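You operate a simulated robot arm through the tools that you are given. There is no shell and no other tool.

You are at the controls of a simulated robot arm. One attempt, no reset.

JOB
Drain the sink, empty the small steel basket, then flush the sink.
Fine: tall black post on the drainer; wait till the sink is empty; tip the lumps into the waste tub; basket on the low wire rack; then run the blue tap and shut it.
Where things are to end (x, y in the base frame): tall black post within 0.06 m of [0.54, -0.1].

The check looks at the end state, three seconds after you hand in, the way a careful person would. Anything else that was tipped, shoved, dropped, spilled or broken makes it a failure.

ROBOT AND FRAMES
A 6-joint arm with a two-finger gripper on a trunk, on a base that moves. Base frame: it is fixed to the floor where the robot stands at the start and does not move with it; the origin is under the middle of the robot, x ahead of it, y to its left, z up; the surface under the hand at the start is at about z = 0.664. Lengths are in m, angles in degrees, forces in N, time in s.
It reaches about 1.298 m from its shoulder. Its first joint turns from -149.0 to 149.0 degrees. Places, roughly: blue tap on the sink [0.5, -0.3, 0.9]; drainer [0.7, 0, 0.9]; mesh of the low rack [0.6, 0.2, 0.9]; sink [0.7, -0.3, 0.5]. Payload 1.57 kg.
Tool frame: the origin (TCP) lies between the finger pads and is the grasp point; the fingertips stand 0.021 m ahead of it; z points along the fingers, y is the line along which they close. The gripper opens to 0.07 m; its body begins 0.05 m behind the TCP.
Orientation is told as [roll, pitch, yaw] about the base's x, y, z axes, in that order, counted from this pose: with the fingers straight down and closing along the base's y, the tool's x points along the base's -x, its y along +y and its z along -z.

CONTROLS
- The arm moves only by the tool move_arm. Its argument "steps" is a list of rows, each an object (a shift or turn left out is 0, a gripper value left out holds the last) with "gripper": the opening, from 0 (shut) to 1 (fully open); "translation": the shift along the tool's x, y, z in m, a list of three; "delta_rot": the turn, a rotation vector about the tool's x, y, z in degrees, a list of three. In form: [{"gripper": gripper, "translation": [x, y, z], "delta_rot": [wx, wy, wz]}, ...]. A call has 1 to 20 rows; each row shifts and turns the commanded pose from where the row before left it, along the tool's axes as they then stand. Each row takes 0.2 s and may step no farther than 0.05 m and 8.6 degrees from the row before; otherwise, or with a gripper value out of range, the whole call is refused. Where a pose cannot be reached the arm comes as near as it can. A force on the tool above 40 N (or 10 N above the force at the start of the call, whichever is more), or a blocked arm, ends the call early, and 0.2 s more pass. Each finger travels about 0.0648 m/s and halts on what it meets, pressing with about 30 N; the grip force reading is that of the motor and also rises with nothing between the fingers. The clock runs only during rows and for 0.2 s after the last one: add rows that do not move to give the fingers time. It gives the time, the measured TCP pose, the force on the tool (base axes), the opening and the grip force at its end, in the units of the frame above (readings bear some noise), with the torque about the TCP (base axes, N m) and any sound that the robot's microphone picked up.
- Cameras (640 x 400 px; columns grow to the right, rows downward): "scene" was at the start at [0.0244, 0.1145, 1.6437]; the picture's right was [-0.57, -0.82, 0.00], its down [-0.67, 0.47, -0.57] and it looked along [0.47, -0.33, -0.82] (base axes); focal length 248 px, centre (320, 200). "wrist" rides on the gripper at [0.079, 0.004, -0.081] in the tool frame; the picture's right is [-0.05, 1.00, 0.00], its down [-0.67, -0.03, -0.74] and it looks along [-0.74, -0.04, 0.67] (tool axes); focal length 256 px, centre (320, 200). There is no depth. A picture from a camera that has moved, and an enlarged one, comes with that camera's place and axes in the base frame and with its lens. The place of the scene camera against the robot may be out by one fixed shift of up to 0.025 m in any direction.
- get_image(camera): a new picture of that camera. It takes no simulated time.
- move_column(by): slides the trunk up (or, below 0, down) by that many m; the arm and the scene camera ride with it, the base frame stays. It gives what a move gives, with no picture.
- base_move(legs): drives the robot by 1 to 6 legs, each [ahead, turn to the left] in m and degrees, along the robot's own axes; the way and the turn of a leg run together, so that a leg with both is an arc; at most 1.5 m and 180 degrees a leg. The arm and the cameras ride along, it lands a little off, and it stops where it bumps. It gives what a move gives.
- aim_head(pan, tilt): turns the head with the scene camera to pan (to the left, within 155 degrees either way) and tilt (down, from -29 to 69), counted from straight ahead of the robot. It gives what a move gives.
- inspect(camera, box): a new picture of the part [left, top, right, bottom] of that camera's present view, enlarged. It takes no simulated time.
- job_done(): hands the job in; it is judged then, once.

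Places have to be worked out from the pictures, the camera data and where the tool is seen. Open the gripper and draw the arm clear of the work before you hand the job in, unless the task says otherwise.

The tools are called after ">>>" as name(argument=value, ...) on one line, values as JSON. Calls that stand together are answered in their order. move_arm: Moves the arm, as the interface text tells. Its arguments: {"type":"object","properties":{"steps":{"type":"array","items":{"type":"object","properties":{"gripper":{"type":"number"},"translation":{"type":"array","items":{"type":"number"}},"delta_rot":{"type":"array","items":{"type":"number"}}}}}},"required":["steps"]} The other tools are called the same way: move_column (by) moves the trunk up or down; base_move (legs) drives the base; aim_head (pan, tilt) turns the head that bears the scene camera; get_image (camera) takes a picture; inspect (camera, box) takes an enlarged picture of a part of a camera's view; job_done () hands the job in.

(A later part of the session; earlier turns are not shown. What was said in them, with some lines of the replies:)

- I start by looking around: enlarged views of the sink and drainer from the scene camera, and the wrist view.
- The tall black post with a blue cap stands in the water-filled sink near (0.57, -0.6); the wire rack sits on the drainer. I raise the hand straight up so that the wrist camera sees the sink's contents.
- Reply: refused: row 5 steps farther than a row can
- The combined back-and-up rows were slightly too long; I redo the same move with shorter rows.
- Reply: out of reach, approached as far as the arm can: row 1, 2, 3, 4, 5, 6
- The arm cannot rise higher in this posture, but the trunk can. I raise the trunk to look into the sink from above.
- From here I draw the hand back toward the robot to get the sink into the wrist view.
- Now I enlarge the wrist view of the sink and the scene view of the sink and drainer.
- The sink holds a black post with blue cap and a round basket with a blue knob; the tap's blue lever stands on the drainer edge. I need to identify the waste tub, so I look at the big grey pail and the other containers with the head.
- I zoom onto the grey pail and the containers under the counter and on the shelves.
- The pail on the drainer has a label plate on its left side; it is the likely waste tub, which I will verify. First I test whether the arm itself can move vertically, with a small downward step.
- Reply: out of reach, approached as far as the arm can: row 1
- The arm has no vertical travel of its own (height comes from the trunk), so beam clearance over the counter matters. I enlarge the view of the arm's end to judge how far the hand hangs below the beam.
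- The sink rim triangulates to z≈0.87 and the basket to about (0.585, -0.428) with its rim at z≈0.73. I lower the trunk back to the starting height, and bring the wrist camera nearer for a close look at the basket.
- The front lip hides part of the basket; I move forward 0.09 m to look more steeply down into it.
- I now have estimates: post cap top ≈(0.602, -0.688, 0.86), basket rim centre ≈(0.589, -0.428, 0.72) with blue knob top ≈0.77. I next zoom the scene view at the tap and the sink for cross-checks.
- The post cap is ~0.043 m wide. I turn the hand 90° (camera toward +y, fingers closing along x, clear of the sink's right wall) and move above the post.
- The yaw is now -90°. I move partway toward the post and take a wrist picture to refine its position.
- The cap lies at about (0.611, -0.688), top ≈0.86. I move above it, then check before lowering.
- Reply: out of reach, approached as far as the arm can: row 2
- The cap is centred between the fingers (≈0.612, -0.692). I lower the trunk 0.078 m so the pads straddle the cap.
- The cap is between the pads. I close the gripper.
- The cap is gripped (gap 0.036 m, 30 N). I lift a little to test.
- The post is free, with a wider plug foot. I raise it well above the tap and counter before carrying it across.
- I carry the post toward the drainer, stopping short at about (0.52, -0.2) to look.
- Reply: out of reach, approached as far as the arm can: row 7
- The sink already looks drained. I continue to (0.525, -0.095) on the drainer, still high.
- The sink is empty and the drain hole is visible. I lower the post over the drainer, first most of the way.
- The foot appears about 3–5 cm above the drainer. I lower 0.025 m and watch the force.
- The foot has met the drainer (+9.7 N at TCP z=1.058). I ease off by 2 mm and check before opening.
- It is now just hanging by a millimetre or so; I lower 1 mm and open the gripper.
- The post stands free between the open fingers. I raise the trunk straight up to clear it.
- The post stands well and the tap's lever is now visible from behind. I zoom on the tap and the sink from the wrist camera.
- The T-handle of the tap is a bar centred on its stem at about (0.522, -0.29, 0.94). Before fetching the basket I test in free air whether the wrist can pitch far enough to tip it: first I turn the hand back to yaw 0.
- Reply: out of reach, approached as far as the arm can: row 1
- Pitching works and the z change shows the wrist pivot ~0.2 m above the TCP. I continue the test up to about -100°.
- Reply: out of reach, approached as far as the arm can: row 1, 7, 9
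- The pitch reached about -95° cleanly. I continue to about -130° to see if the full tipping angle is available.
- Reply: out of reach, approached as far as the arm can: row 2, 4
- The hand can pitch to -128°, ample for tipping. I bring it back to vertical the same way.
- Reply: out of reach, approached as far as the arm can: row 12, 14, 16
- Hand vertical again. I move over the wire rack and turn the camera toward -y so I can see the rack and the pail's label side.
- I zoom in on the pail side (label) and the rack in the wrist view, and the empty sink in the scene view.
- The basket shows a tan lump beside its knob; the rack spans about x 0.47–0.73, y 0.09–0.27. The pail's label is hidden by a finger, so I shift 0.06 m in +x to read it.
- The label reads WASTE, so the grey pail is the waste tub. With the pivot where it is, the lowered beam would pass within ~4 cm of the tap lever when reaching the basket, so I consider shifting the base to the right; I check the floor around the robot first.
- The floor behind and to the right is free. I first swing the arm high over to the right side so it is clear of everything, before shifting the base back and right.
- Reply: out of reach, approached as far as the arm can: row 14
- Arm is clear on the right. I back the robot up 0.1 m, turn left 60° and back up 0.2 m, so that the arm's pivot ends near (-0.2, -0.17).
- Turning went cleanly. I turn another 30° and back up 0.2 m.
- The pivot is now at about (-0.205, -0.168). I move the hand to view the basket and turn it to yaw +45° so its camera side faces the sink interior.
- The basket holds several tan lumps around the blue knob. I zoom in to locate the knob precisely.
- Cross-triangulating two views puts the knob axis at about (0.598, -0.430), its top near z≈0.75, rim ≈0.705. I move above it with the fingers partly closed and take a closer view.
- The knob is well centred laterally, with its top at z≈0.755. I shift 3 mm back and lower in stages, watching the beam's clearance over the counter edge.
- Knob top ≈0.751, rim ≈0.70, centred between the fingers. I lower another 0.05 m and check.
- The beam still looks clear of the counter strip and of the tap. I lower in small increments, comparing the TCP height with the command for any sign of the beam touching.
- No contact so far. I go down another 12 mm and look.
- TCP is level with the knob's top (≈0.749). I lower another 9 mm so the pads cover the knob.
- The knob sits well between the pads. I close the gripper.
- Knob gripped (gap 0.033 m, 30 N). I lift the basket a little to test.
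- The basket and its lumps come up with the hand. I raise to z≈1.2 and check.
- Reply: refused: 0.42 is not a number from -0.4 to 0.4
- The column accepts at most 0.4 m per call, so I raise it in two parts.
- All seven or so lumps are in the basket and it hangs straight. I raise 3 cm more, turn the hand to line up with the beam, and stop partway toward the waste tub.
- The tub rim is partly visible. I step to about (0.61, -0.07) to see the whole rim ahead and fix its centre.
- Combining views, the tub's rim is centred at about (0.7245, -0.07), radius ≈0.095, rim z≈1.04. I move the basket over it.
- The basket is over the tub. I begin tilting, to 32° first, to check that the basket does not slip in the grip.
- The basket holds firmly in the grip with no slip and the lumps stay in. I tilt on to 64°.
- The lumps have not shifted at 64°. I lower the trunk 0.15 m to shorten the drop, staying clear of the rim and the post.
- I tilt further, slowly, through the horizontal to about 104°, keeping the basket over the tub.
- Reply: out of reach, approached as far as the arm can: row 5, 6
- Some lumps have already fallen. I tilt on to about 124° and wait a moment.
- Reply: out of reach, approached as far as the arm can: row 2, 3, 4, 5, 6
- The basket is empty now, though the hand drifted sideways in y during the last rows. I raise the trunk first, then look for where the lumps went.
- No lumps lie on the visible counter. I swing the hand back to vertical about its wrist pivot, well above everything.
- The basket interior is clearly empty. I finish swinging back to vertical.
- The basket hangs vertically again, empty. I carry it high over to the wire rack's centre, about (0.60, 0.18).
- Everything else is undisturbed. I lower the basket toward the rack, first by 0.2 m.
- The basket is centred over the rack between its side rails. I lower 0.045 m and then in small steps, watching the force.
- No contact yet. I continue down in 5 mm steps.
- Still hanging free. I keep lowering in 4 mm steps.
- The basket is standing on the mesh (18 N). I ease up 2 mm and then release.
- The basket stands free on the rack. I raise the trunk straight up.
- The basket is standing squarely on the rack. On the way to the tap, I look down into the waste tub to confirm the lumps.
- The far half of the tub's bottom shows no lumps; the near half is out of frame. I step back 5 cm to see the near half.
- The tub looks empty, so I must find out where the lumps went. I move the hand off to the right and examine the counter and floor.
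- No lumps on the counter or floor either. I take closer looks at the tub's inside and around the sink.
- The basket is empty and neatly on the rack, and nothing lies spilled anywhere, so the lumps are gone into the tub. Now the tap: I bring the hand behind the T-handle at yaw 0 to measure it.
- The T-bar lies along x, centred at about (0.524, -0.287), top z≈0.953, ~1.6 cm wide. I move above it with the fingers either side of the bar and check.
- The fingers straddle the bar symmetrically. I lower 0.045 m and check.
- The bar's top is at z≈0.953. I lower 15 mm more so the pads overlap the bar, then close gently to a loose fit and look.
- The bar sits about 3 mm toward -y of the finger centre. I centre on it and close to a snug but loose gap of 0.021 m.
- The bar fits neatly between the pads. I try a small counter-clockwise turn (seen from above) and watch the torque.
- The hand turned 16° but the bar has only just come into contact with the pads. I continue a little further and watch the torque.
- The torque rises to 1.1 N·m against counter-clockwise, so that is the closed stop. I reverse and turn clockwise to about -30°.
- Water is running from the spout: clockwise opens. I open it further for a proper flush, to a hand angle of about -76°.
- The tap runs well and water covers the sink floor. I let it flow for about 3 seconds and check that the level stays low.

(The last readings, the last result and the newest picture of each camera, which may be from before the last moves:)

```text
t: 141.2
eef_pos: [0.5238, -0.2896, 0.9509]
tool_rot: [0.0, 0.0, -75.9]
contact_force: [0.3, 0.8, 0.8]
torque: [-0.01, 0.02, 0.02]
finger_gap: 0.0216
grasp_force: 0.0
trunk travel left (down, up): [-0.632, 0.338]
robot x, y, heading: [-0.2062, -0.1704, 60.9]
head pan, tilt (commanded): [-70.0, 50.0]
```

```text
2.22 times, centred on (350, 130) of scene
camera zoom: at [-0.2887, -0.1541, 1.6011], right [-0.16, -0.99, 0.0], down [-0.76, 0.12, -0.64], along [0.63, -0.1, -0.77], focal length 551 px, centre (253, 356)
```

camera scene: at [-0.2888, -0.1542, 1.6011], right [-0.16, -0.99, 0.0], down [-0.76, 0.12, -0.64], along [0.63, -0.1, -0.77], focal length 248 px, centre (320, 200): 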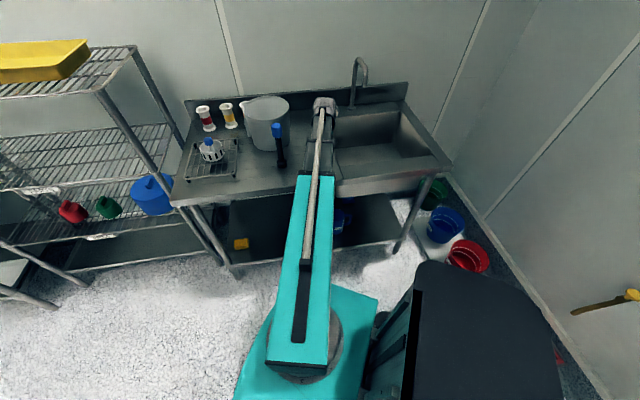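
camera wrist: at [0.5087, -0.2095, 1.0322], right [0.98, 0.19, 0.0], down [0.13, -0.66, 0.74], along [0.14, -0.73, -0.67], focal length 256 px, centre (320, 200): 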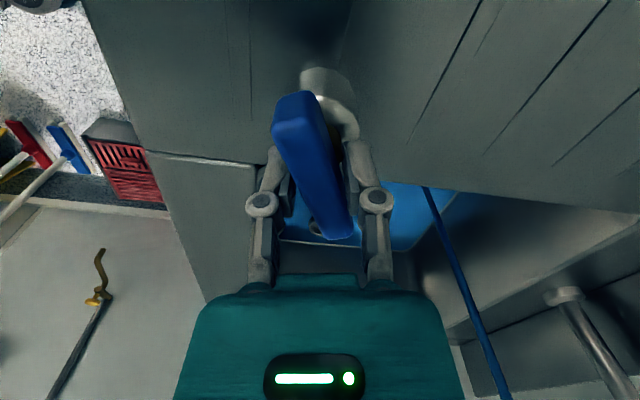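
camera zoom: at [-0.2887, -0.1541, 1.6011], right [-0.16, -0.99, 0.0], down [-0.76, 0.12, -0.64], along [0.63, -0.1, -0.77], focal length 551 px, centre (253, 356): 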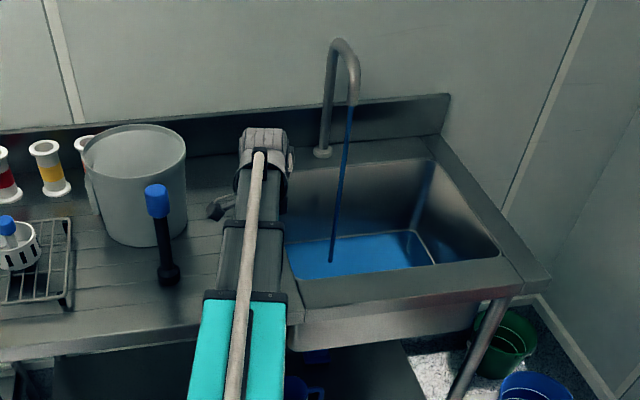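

The level stays low. I let it run 2 s longer, then turn the tap back counter-clockwise in two calls.

>>> move_arm(steps=[{}, {}, {}, {}, {}, {}, {}, {}, {}, {}, {"delta_rot": [0, 0, -5]}, {"delta_rot": [0, 0, -5]}, {"delta_rot": [0, 0, -5]}, {"delta_rot": [0, 0, -5]}, {"delta_rot": [0, 0, -5]}, {"delta_rot": [0, 0, -5]}, {"delta_rot": [0, 0, -5]}, {"delta_rot": [0, 0, -5]}, {"delta_rot": [0, 0, -5]}, {"delta_rot": [0, 0, -5]}])

>>> move_arm(steps=[{"delta_rot": [0, 0, -5]}, {"delta_rot": [0, 0, -5]}, {"delta_rot": [0, 0, -5]}, {"delta_rot": [0, 0, -5]}, {"delta_rot": [0, 0, -5]}, {"delta_rot": [0, 0, -5]}, {"delta_rot": [0, 0, -5]}, {"delta_rot": [0, 0, -4]}])

>>> inspect(camera="scene", box=[260, 40, 440, 220])

>>> inspect(camera="wrist", box=[220, 60, 420, 260])

```text
t: 145.4
eef_pos: [0.5247, -0.2883, 0.951]
tool_rot: [0.0, 0.0, -25.9]
contact_force: [-2.4, -3.1, 1.1]
torque: [-0.02, 0.06, -0.06]
finger_gap: 0.0234
grasp_force: 2.1
trunk travel left (down, up): [-0.632, 0.338]
robot x, y, heading: [-0.2067, -0.1692, 60.9]
head pan, tilt (commanded): [-70.0, 50.0]
```

```text
t: 147.2
eef_pos: [0.524, -0.2884, 0.9514]
tool_rot: [0.0, -0.1, 13.1]
contact_force: [0.6, 0.3, -0.2]
torque: [0.0, -0.04, 0.0]
finger_gap: 0.0211
grasp_force: 0.1
trunk travel left (down, up): [-0.632, 0.338]
robot x, y, heading: [-0.2044, -0.1724, 60.9]
head pan, tilt (commanded): [-70.0, 50.0]
```

```text
2.22 times, centred on (350, 130) of scene
camera zoom: at [-0.2887, -0.1541, 1.6011], right [-0.16, -0.99, 0.0], down [-0.76, 0.12, -0.64], along [0.63, -0.1, -0.77], focal length 551 px, centre (253, 356)
```

zoom: 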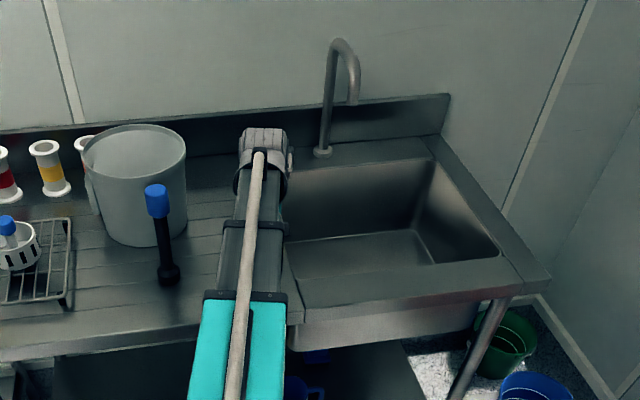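

```text
2.00 times, centred on (320, 160) of wrist
camera zoom: at [0.4453, -0.3012, 1.0322], right [-0.17, 0.98, 0.0], down [0.66, 0.12, 0.74], along [0.73, 0.13, -0.67], focal length 512 px, centre (320, 280)
```

zoom: 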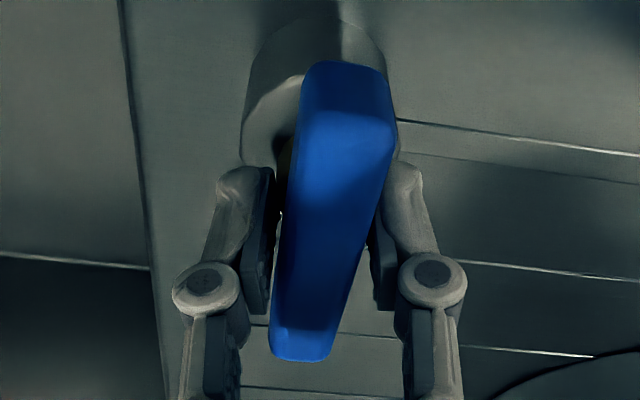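

The stream has stopped and the sink has drained. I press slightly further to make sure the tap is fully at its closed stop, then return the hand to yaw 0.

>>> move_arm(steps=[{"delta_rot": [0, 0, -4]}, {"delta_rot": [0, 0, -4]}])

>>> move_arm(steps=[{"delta_rot": [0, 0, 5]}, {"delta_rot": [0, 0, 5]}, {"delta_rot": [0, 0, 5]}, {"delta_rot": [0, 0, 5]}, {"gripper": 0.6}, {"gripper": 1.0}, {"gripper": 1.0}, {"gripper": 1.0}])

>>> get_image(camera="wrist")

```text
t: 147.8
eef_pos: [0.5244, -0.2883, 0.9512]
tool_rot: [0.1, 0.0, 21.0]
contact_force: [-0.9, 1.3, -1.1]
torque: [0.06, 0.11, -0.51]
finger_gap: 0.0228
grasp_force: 28.8
trunk travel left (down, up): [-0.632, 0.338]
robot x, y, heading: [-0.2058, -0.1721, 60.9]
head pan, tilt (commanded): [-70.0, 50.0]
```

```text
t: 149.7
eef_pos: [0.5245, -0.289, 0.9509]
tool_rot: [0.0, 0.0, 1.1]
contact_force: [0.1, -0.6, 0.3]
torque: [-0.01, 0.01, -0.02]
finger_gap: 0.07
grasp_force: 0.0
trunk travel left (down, up): [-0.632, 0.338]
robot x, y, heading: [-0.2073, -0.1696, 60.9]
head pan, tilt (commanded): [-70.0, 50.0]
```

```text
taken
camera wrist: at [0.4443, -0.2842, 1.0322], right [0.04, 1.0, 0.0], down [0.67, -0.02, 0.74], along [0.74, -0.03, -0.67], focal length 256 px, centre (320, 200)
```

wrist: 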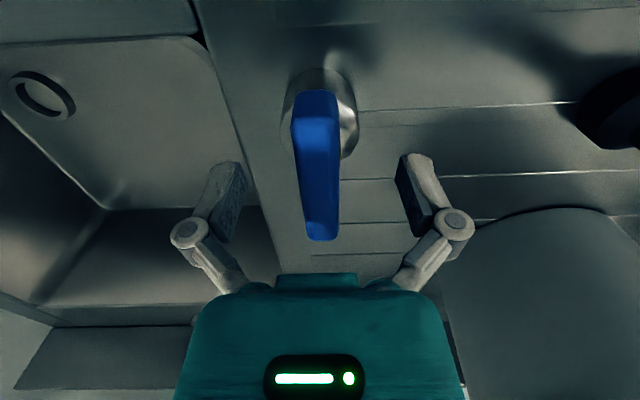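

The bar is back in its closed position and released. I raise the hand straight up, clear of the tap.

>>> move_column(by=0.28)

>>> get_image(camera="scene")

>>> get_image(camera="wrist")

```text
t: 152.5
eef_pos: [0.5238, -0.2879, 1.231]
tool_rot: [0.0, 0.0, 1.0]
contact_force: [-0.1, -0.4, 0.0]
torque: [-0.02, 0.0, -0.01]
finger_gap: 0.0701
grasp_force: 0.2
trunk travel left (down, up): [-0.912, 0.058]
robot x, y, heading: [-0.2062, -0.1698, 60.8]
head pan, tilt (commanded): [-70.0, 50.0]
```

```text
taken
camera scene: at [-0.2887, -0.1542, 1.8811], right [-0.16, -0.99, 0.0], down [-0.76, 0.12, -0.64], along [0.63, -0.1, -0.77], focal length 248 px, centre (320, 200)
```

scene: 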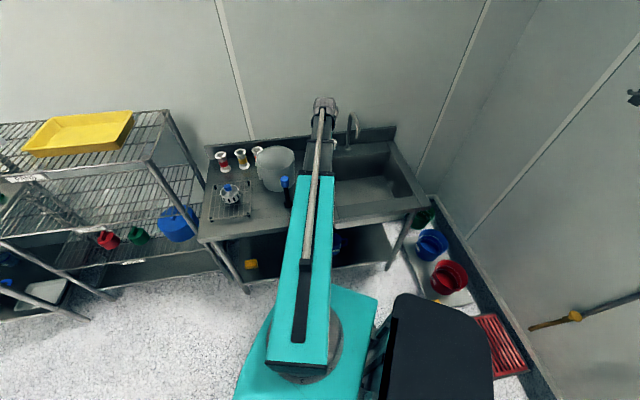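

```text
taken
camera wrist: at [0.4443, -0.2843, 1.3122], right [0.04, 1.0, 0.0], down [0.67, -0.02, 0.74], along [0.74, -0.03, -0.67], focal length 256 px, centre (320, 200)
```

wrist: 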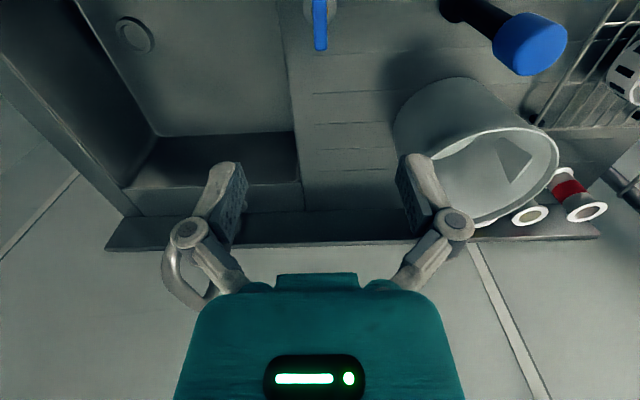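

Before finishing I double-check the tub's inside, including its near half, by tilting the wrist camera more steeply downward above it.

>>> move_arm(steps=[{"translation": [-0.0266, 0.0358, 0]}, {"translation": [-0.0266, 0.0358, 0]}, {"translation": [-0.0266, 0.0358, 0]}, {"translation": [-0.0266, 0.0358, 0]}, {"translation": [-0.0266, 0.0358, 0]}, {"translation": [-0.0266, 0.0358, 0]}, {"translation": [0.0228, 0, -0.0014], "delta_rot": [0, 7, 0]}, {"translation": [0.0228, 0, -0.0014], "delta_rot": [0, 7, 0]}, {"translation": [0.0228, 0, -0.0014], "delta_rot": [0, 7, 0]}])

>>> get_image(camera="wrist")

>>> inspect(camera="wrist", box=[180, 0, 480, 200])

```text
t: 154.5
eef_pos: [0.6117, -0.0717, 1.2439]
tool_rot: [0.0, 21.1, 1.1]
contact_force: [-0.4, -0.3, 0.1]
torque: [-0.01, -0.02, -0.03]
finger_gap: 0.0699
grasp_force: 0.0
trunk travel left (down, up): [-0.912, 0.058]
robot x, y, heading: [-0.2074, -0.1713, 60.9]
head pan, tilt (commanded): [-70.0, 50.0]
```

```text
taken
camera wrist: at [0.5674, -0.0664, 1.348], right [0.03, 1.0, -0.02], down [0.89, -0.02, 0.45], along [0.45, -0.03, -0.89], focal length 256 px, centre (320, 200)
```

wrist: 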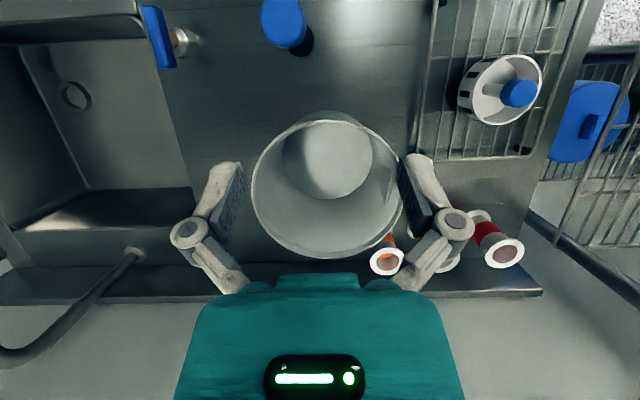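

```text
2.00 times, centred on (330, 100) of wrist
camera zoom: at [0.5674, -0.0664, 1.348], right [0.03, 1.0, -0.02], down [0.89, -0.02, 0.45], along [0.45, -0.03, -0.89], focal length 512 px, centre (300, 400)
```

zoom: 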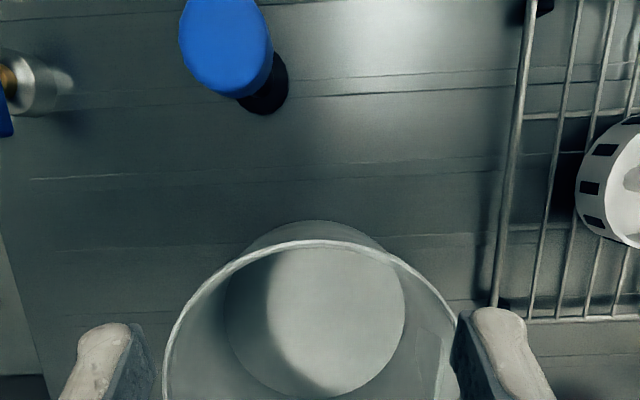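

The tub's bottom is visible and bare, so I want to rule out a spill. I scan the floor and surroundings with the head camera.

>>> aim_head(pan=-40, tilt=60)

>>> get_image(camera="scene")

>>> inspect(camera="scene", box=[60, 160, 320, 400])

>>> inspect(camera="scene", box=[300, 100, 560, 340])

>>> aim_head(pan=-100, tilt=55)

>>> get_image(camera="scene")

>>> inspect(camera="scene", box=[120, 60, 400, 260])

```text
t: 155.4
eef_pos: [0.6123, -0.0711, 1.2451]
tool_rot: [0.0, 21.0, 1.0]
contact_force: [-0.8, -0.3, -0.4]
torque: [0.0, 0.02, -0.02]
finger_gap: 0.0699
grasp_force: 0.1
trunk travel left (down, up): [-0.912, 0.058]
robot x, y, heading: [-0.2067, -0.1704, 60.8]
head pan, tilt (commanded): [-40.0, 60.0]
```

```text
taken
camera scene: at [-0.3023, -0.1181, 1.8686], right [0.35, -0.93, 0.0], down [-0.81, -0.31, -0.5], along [0.47, 0.18, -0.87], focal length 248 px, centre (320, 200)
```

scene: 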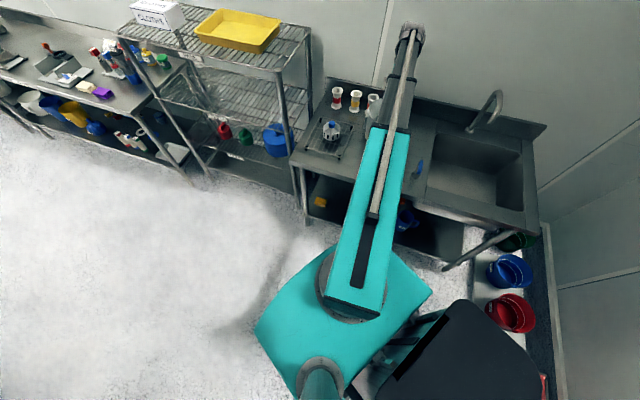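

```text
1.67 times, centred on (190, 280) of scene
camera zoom: at [-0.3023, -0.1181, 1.8686], right [0.35, -0.93, 0.0], down [-0.81, -0.31, -0.5], along [0.47, 0.18, -0.87], focal length 413 px, centre (537, 67)
```

zoom: 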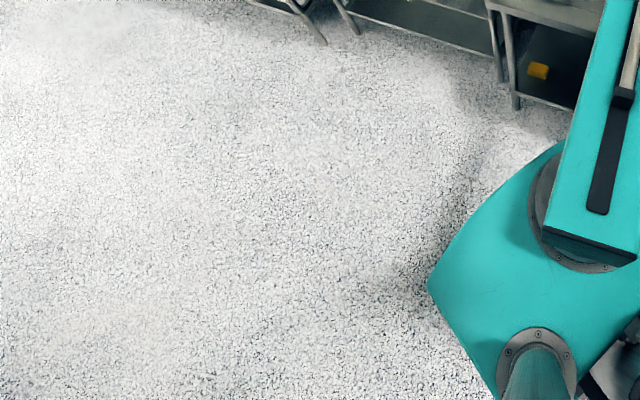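

```text
1.67 times, centred on (430, 220) of scene
camera zoom: at [-0.3023, -0.1181, 1.8686], right [0.35, -0.93, 0.0], down [-0.81, -0.31, -0.5], along [0.47, 0.18, -0.87], focal length 413 px, centre (137, 167)
```

zoom: 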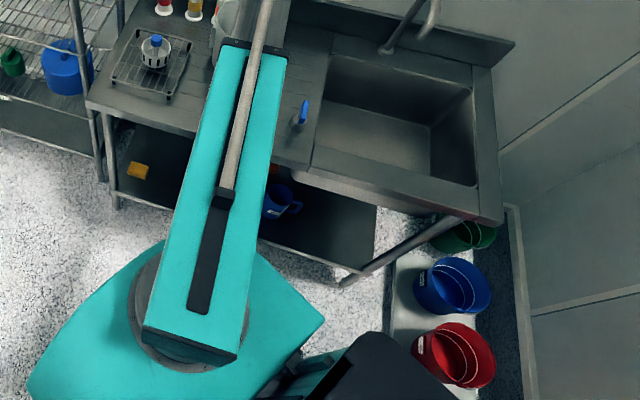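

```text
t: 156.7
eef_pos: [0.6116, -0.0706, 1.2433]
tool_rot: [0.0, 21.0, 1.0]
contact_force: [-0.2, 0.1, 0.0]
torque: [0.0, -0.04, -0.02]
finger_gap: 0.0698
grasp_force: 0.1
trunk travel left (down, up): [-0.912, 0.058]
robot x, y, heading: [-0.2055, -0.1671, 60.9]
head pan, tilt (commanded): [-100.0, 55.0]
```

```text
taken
camera scene: at [-0.3087, -0.1873, 1.8746], right [-0.63, -0.78, 0.0], down [-0.64, 0.52, -0.57], along [0.45, -0.36, -0.82], focal length 248 px, centre (320, 200)
```

scene: 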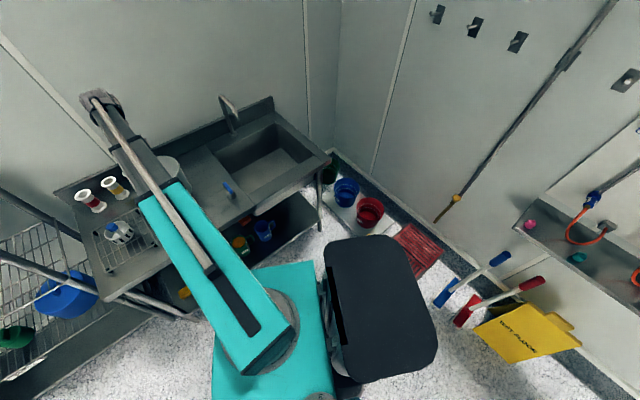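

```text
2.00 times, centred on (260, 160) of scene
camera zoom: at [-0.3087, -0.1873, 1.8746], right [-0.63, -0.78, 0.0], down [-0.64, 0.52, -0.57], along [0.45, -0.36, -0.82], focal length 496 px, centre (440, 280)
```

zoom: 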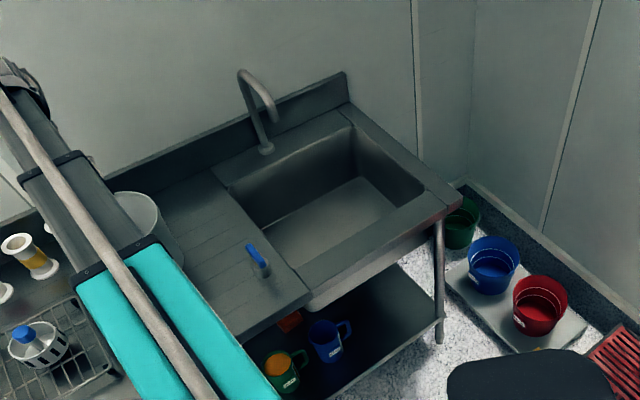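

No lumps lie anywhere outside, the sink is empty, the tap shut, the post and basket in place. I bring the hand back to vertical and retract the arm away from the counter.

>>> move_arm(steps=[{"translation": [-0.0228, 0, -0.0014], "delta_rot": [0, -7, 0]}, {"translation": [-0.0228, 0, -0.0014], "delta_rot": [0, -7, 0]}, {"translation": [-0.0228, 0, -0.0014], "delta_rot": [0, -7, 0]}, {"translation": [0.033, -0.033, 0]}, {"translation": [0.033, -0.033, 0]}, {"translation": [0.033, -0.033, 0]}, {"translation": [0.033, -0.033, 0]}, {"translation": [0.033, -0.033, 0]}, {"translation": [0.033, -0.033, 0]}, {"translation": [0.033, -0.033, 0]}, {"translation": [0.033, -0.033, 0]}, {"translation": [0.033, -0.033, 0]}, {"translation": [0.033, -0.033, 0]}, {"translation": [0.033, -0.033, 0]}, {"translation": [0.033, -0.033, 0]}, {"translation": [0.033, -0.033, 0]}])

>>> aim_head(pan=-60, tilt=50)

>>> get_image(camera="scene")

>>> get_image(camera="wrist")

```text
t: 160.1
eef_pos: [0.2562, -0.5087, 1.231]
tool_rot: [0.1, 0.0, 1.1]
contact_force: [0.2, -0.5, 0.3]
torque: [-0.01, 0.03, 0.01]
finger_gap: 0.0699
grasp_force: 0.1
trunk travel left (down, up): [-0.912, 0.058]
robot x, y, heading: [-0.2062, -0.17, 61.1]
head pan, tilt (commanded): [-100.0, 55.0]
```

```text
t: 161.2
eef_pos: [0.2587, -0.5072, 1.2297]
tool_rot: [0.1, 0.0, 1.0]
contact_force: [-0.3, -0.2, 0.8]
torque: [-0.04, 0.01, -0.02]
finger_gap: 0.0703
grasp_force: 0.1
trunk travel left (down, up): [-0.912, 0.058]
robot x, y, heading: [-0.205, -0.1668, 60.7]
head pan, tilt (commanded): [-60.0, 50.0]
```

```text
taken
camera scene: at [-0.2879, -0.1411, 1.8811], right [0.01, -1.0, 0.0], down [-0.77, -0.01, -0.64], along [0.64, 0.01, -0.77], focal length 248 px, centre (320, 200)
```

scene: 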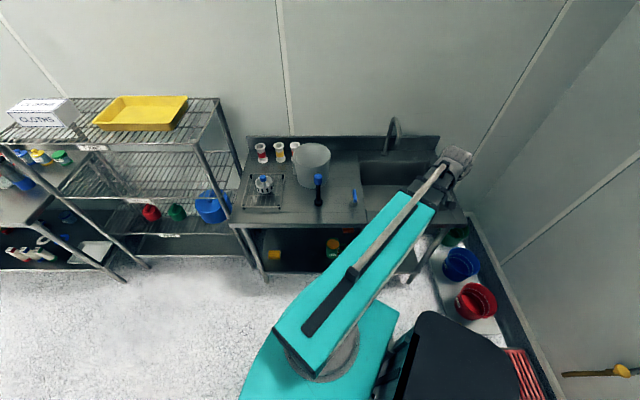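

```text
taken
camera wrist: at [0.1776, -0.5032, 1.3122], right [0.04, 1.0, 0.0], down [0.67, -0.02, 0.74], along [0.74, -0.03, -0.67], focal length 256 px, centre (320, 200)
```

wrist: 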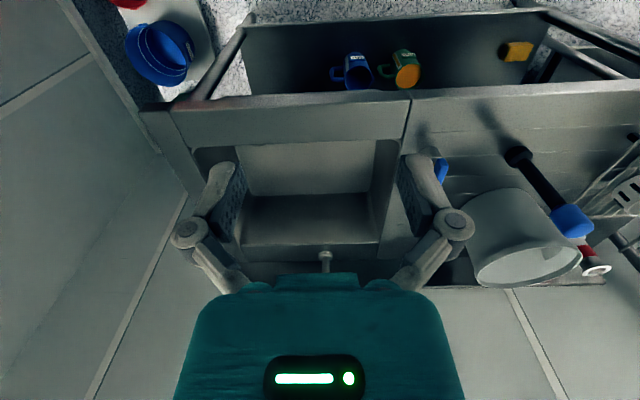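

I zoom in on the whole work area and on a reddish thing seen under the counter.

>>> inspect(camera="scene", box=[230, 120, 400, 280])

>>> inspect(camera="scene", box=[300, 215, 400, 275])

>>> inspect(camera="wrist", box=[100, 0, 600, 120])

```text
2.50 times, centred on (315, 200) of scene
camera zoom: at [-0.2879, -0.1411, 1.8811], right [0.01, -1.0, 0.0], down [-0.77, -0.01, -0.64], along [0.64, 0.01, -0.77], focal length 620 px, centre (332, 200)
```

zoom: 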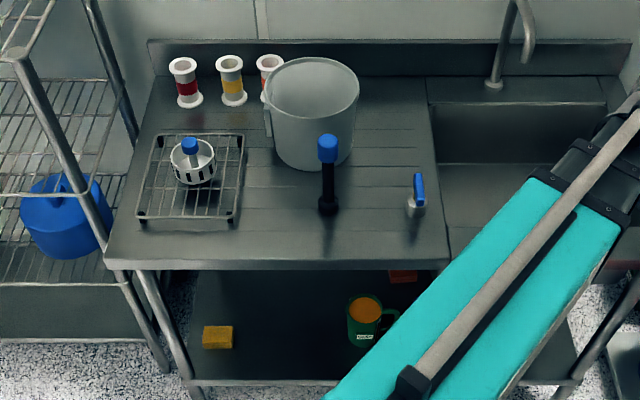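

```text
6.40 times, centred on (350, 245) of scene
camera zoom: at [-0.2879, -0.1411, 1.8811], right [0.01, -1.0, 0.0], down [-0.77, -0.01, -0.64], along [0.64, 0.01, -0.77], focal length 1586 px, centre (128, -88)
```

zoom: 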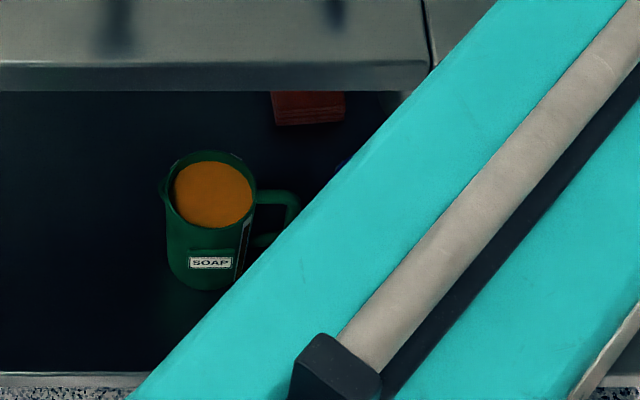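

```text
1.28 times, centred on (350, 60) of wrist
camera zoom: at [0.1776, -0.5032, 1.3122], right [0.04, 1.0, 0.0], down [0.67, -0.02, 0.74], along [0.74, -0.03, -0.67], focal length 328 px, centre (282, 379)
```

zoom: 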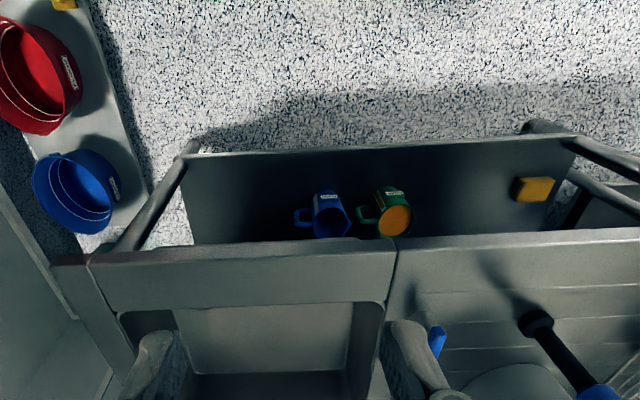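

The red block is just a box on the lower shelf. The post stands at about (0.528, -0.094), the basket is empty on the rack, the tap is shut, the sink is drained, and the arm is clear with the gripper open. I never saw the lumps land: they left the basket over the tub, yet its bottom looks bare, and I found none on the counter, in the sink or on the floor I could see. I hand in.

>>> job_done()

```text
The job is handed in.
```

I've handed the job in, but I can't confirm that the lumps ended up in the waste tub. They left the basket while I tipped it over the tub. When I looked inside afterwards, its bottom was bare. I found no lumps on the counter, in the sink or on the parts of the floor I could see.

| Part of the job | How it ended |
|---|---|
| **Black post** | It stands upright on the drainer at about (0.528, -0.094), roughly 0.013 m from the target. |
| **Sink** | It drained after I pulled the post out, and was empty before I lifted the basket. |
| **Basket** | It was empty after tipping and now stands on the low wire rack. |
| **Blue tap** | It ran for about 10 seconds. I turned it back to its closed stop and the stream stopped. The sink drained again. |

While I was tipping the basket, the hand drifted about 5 cm sideways. By my estimate it stayed over the tub, but I didn't see the lumps fall.

I also moved the robot's base back and to the right so the arm would clear the tap, and left it there. The gripper is open and the arm is clear of the counter. I saw nothing else tipped or moved.
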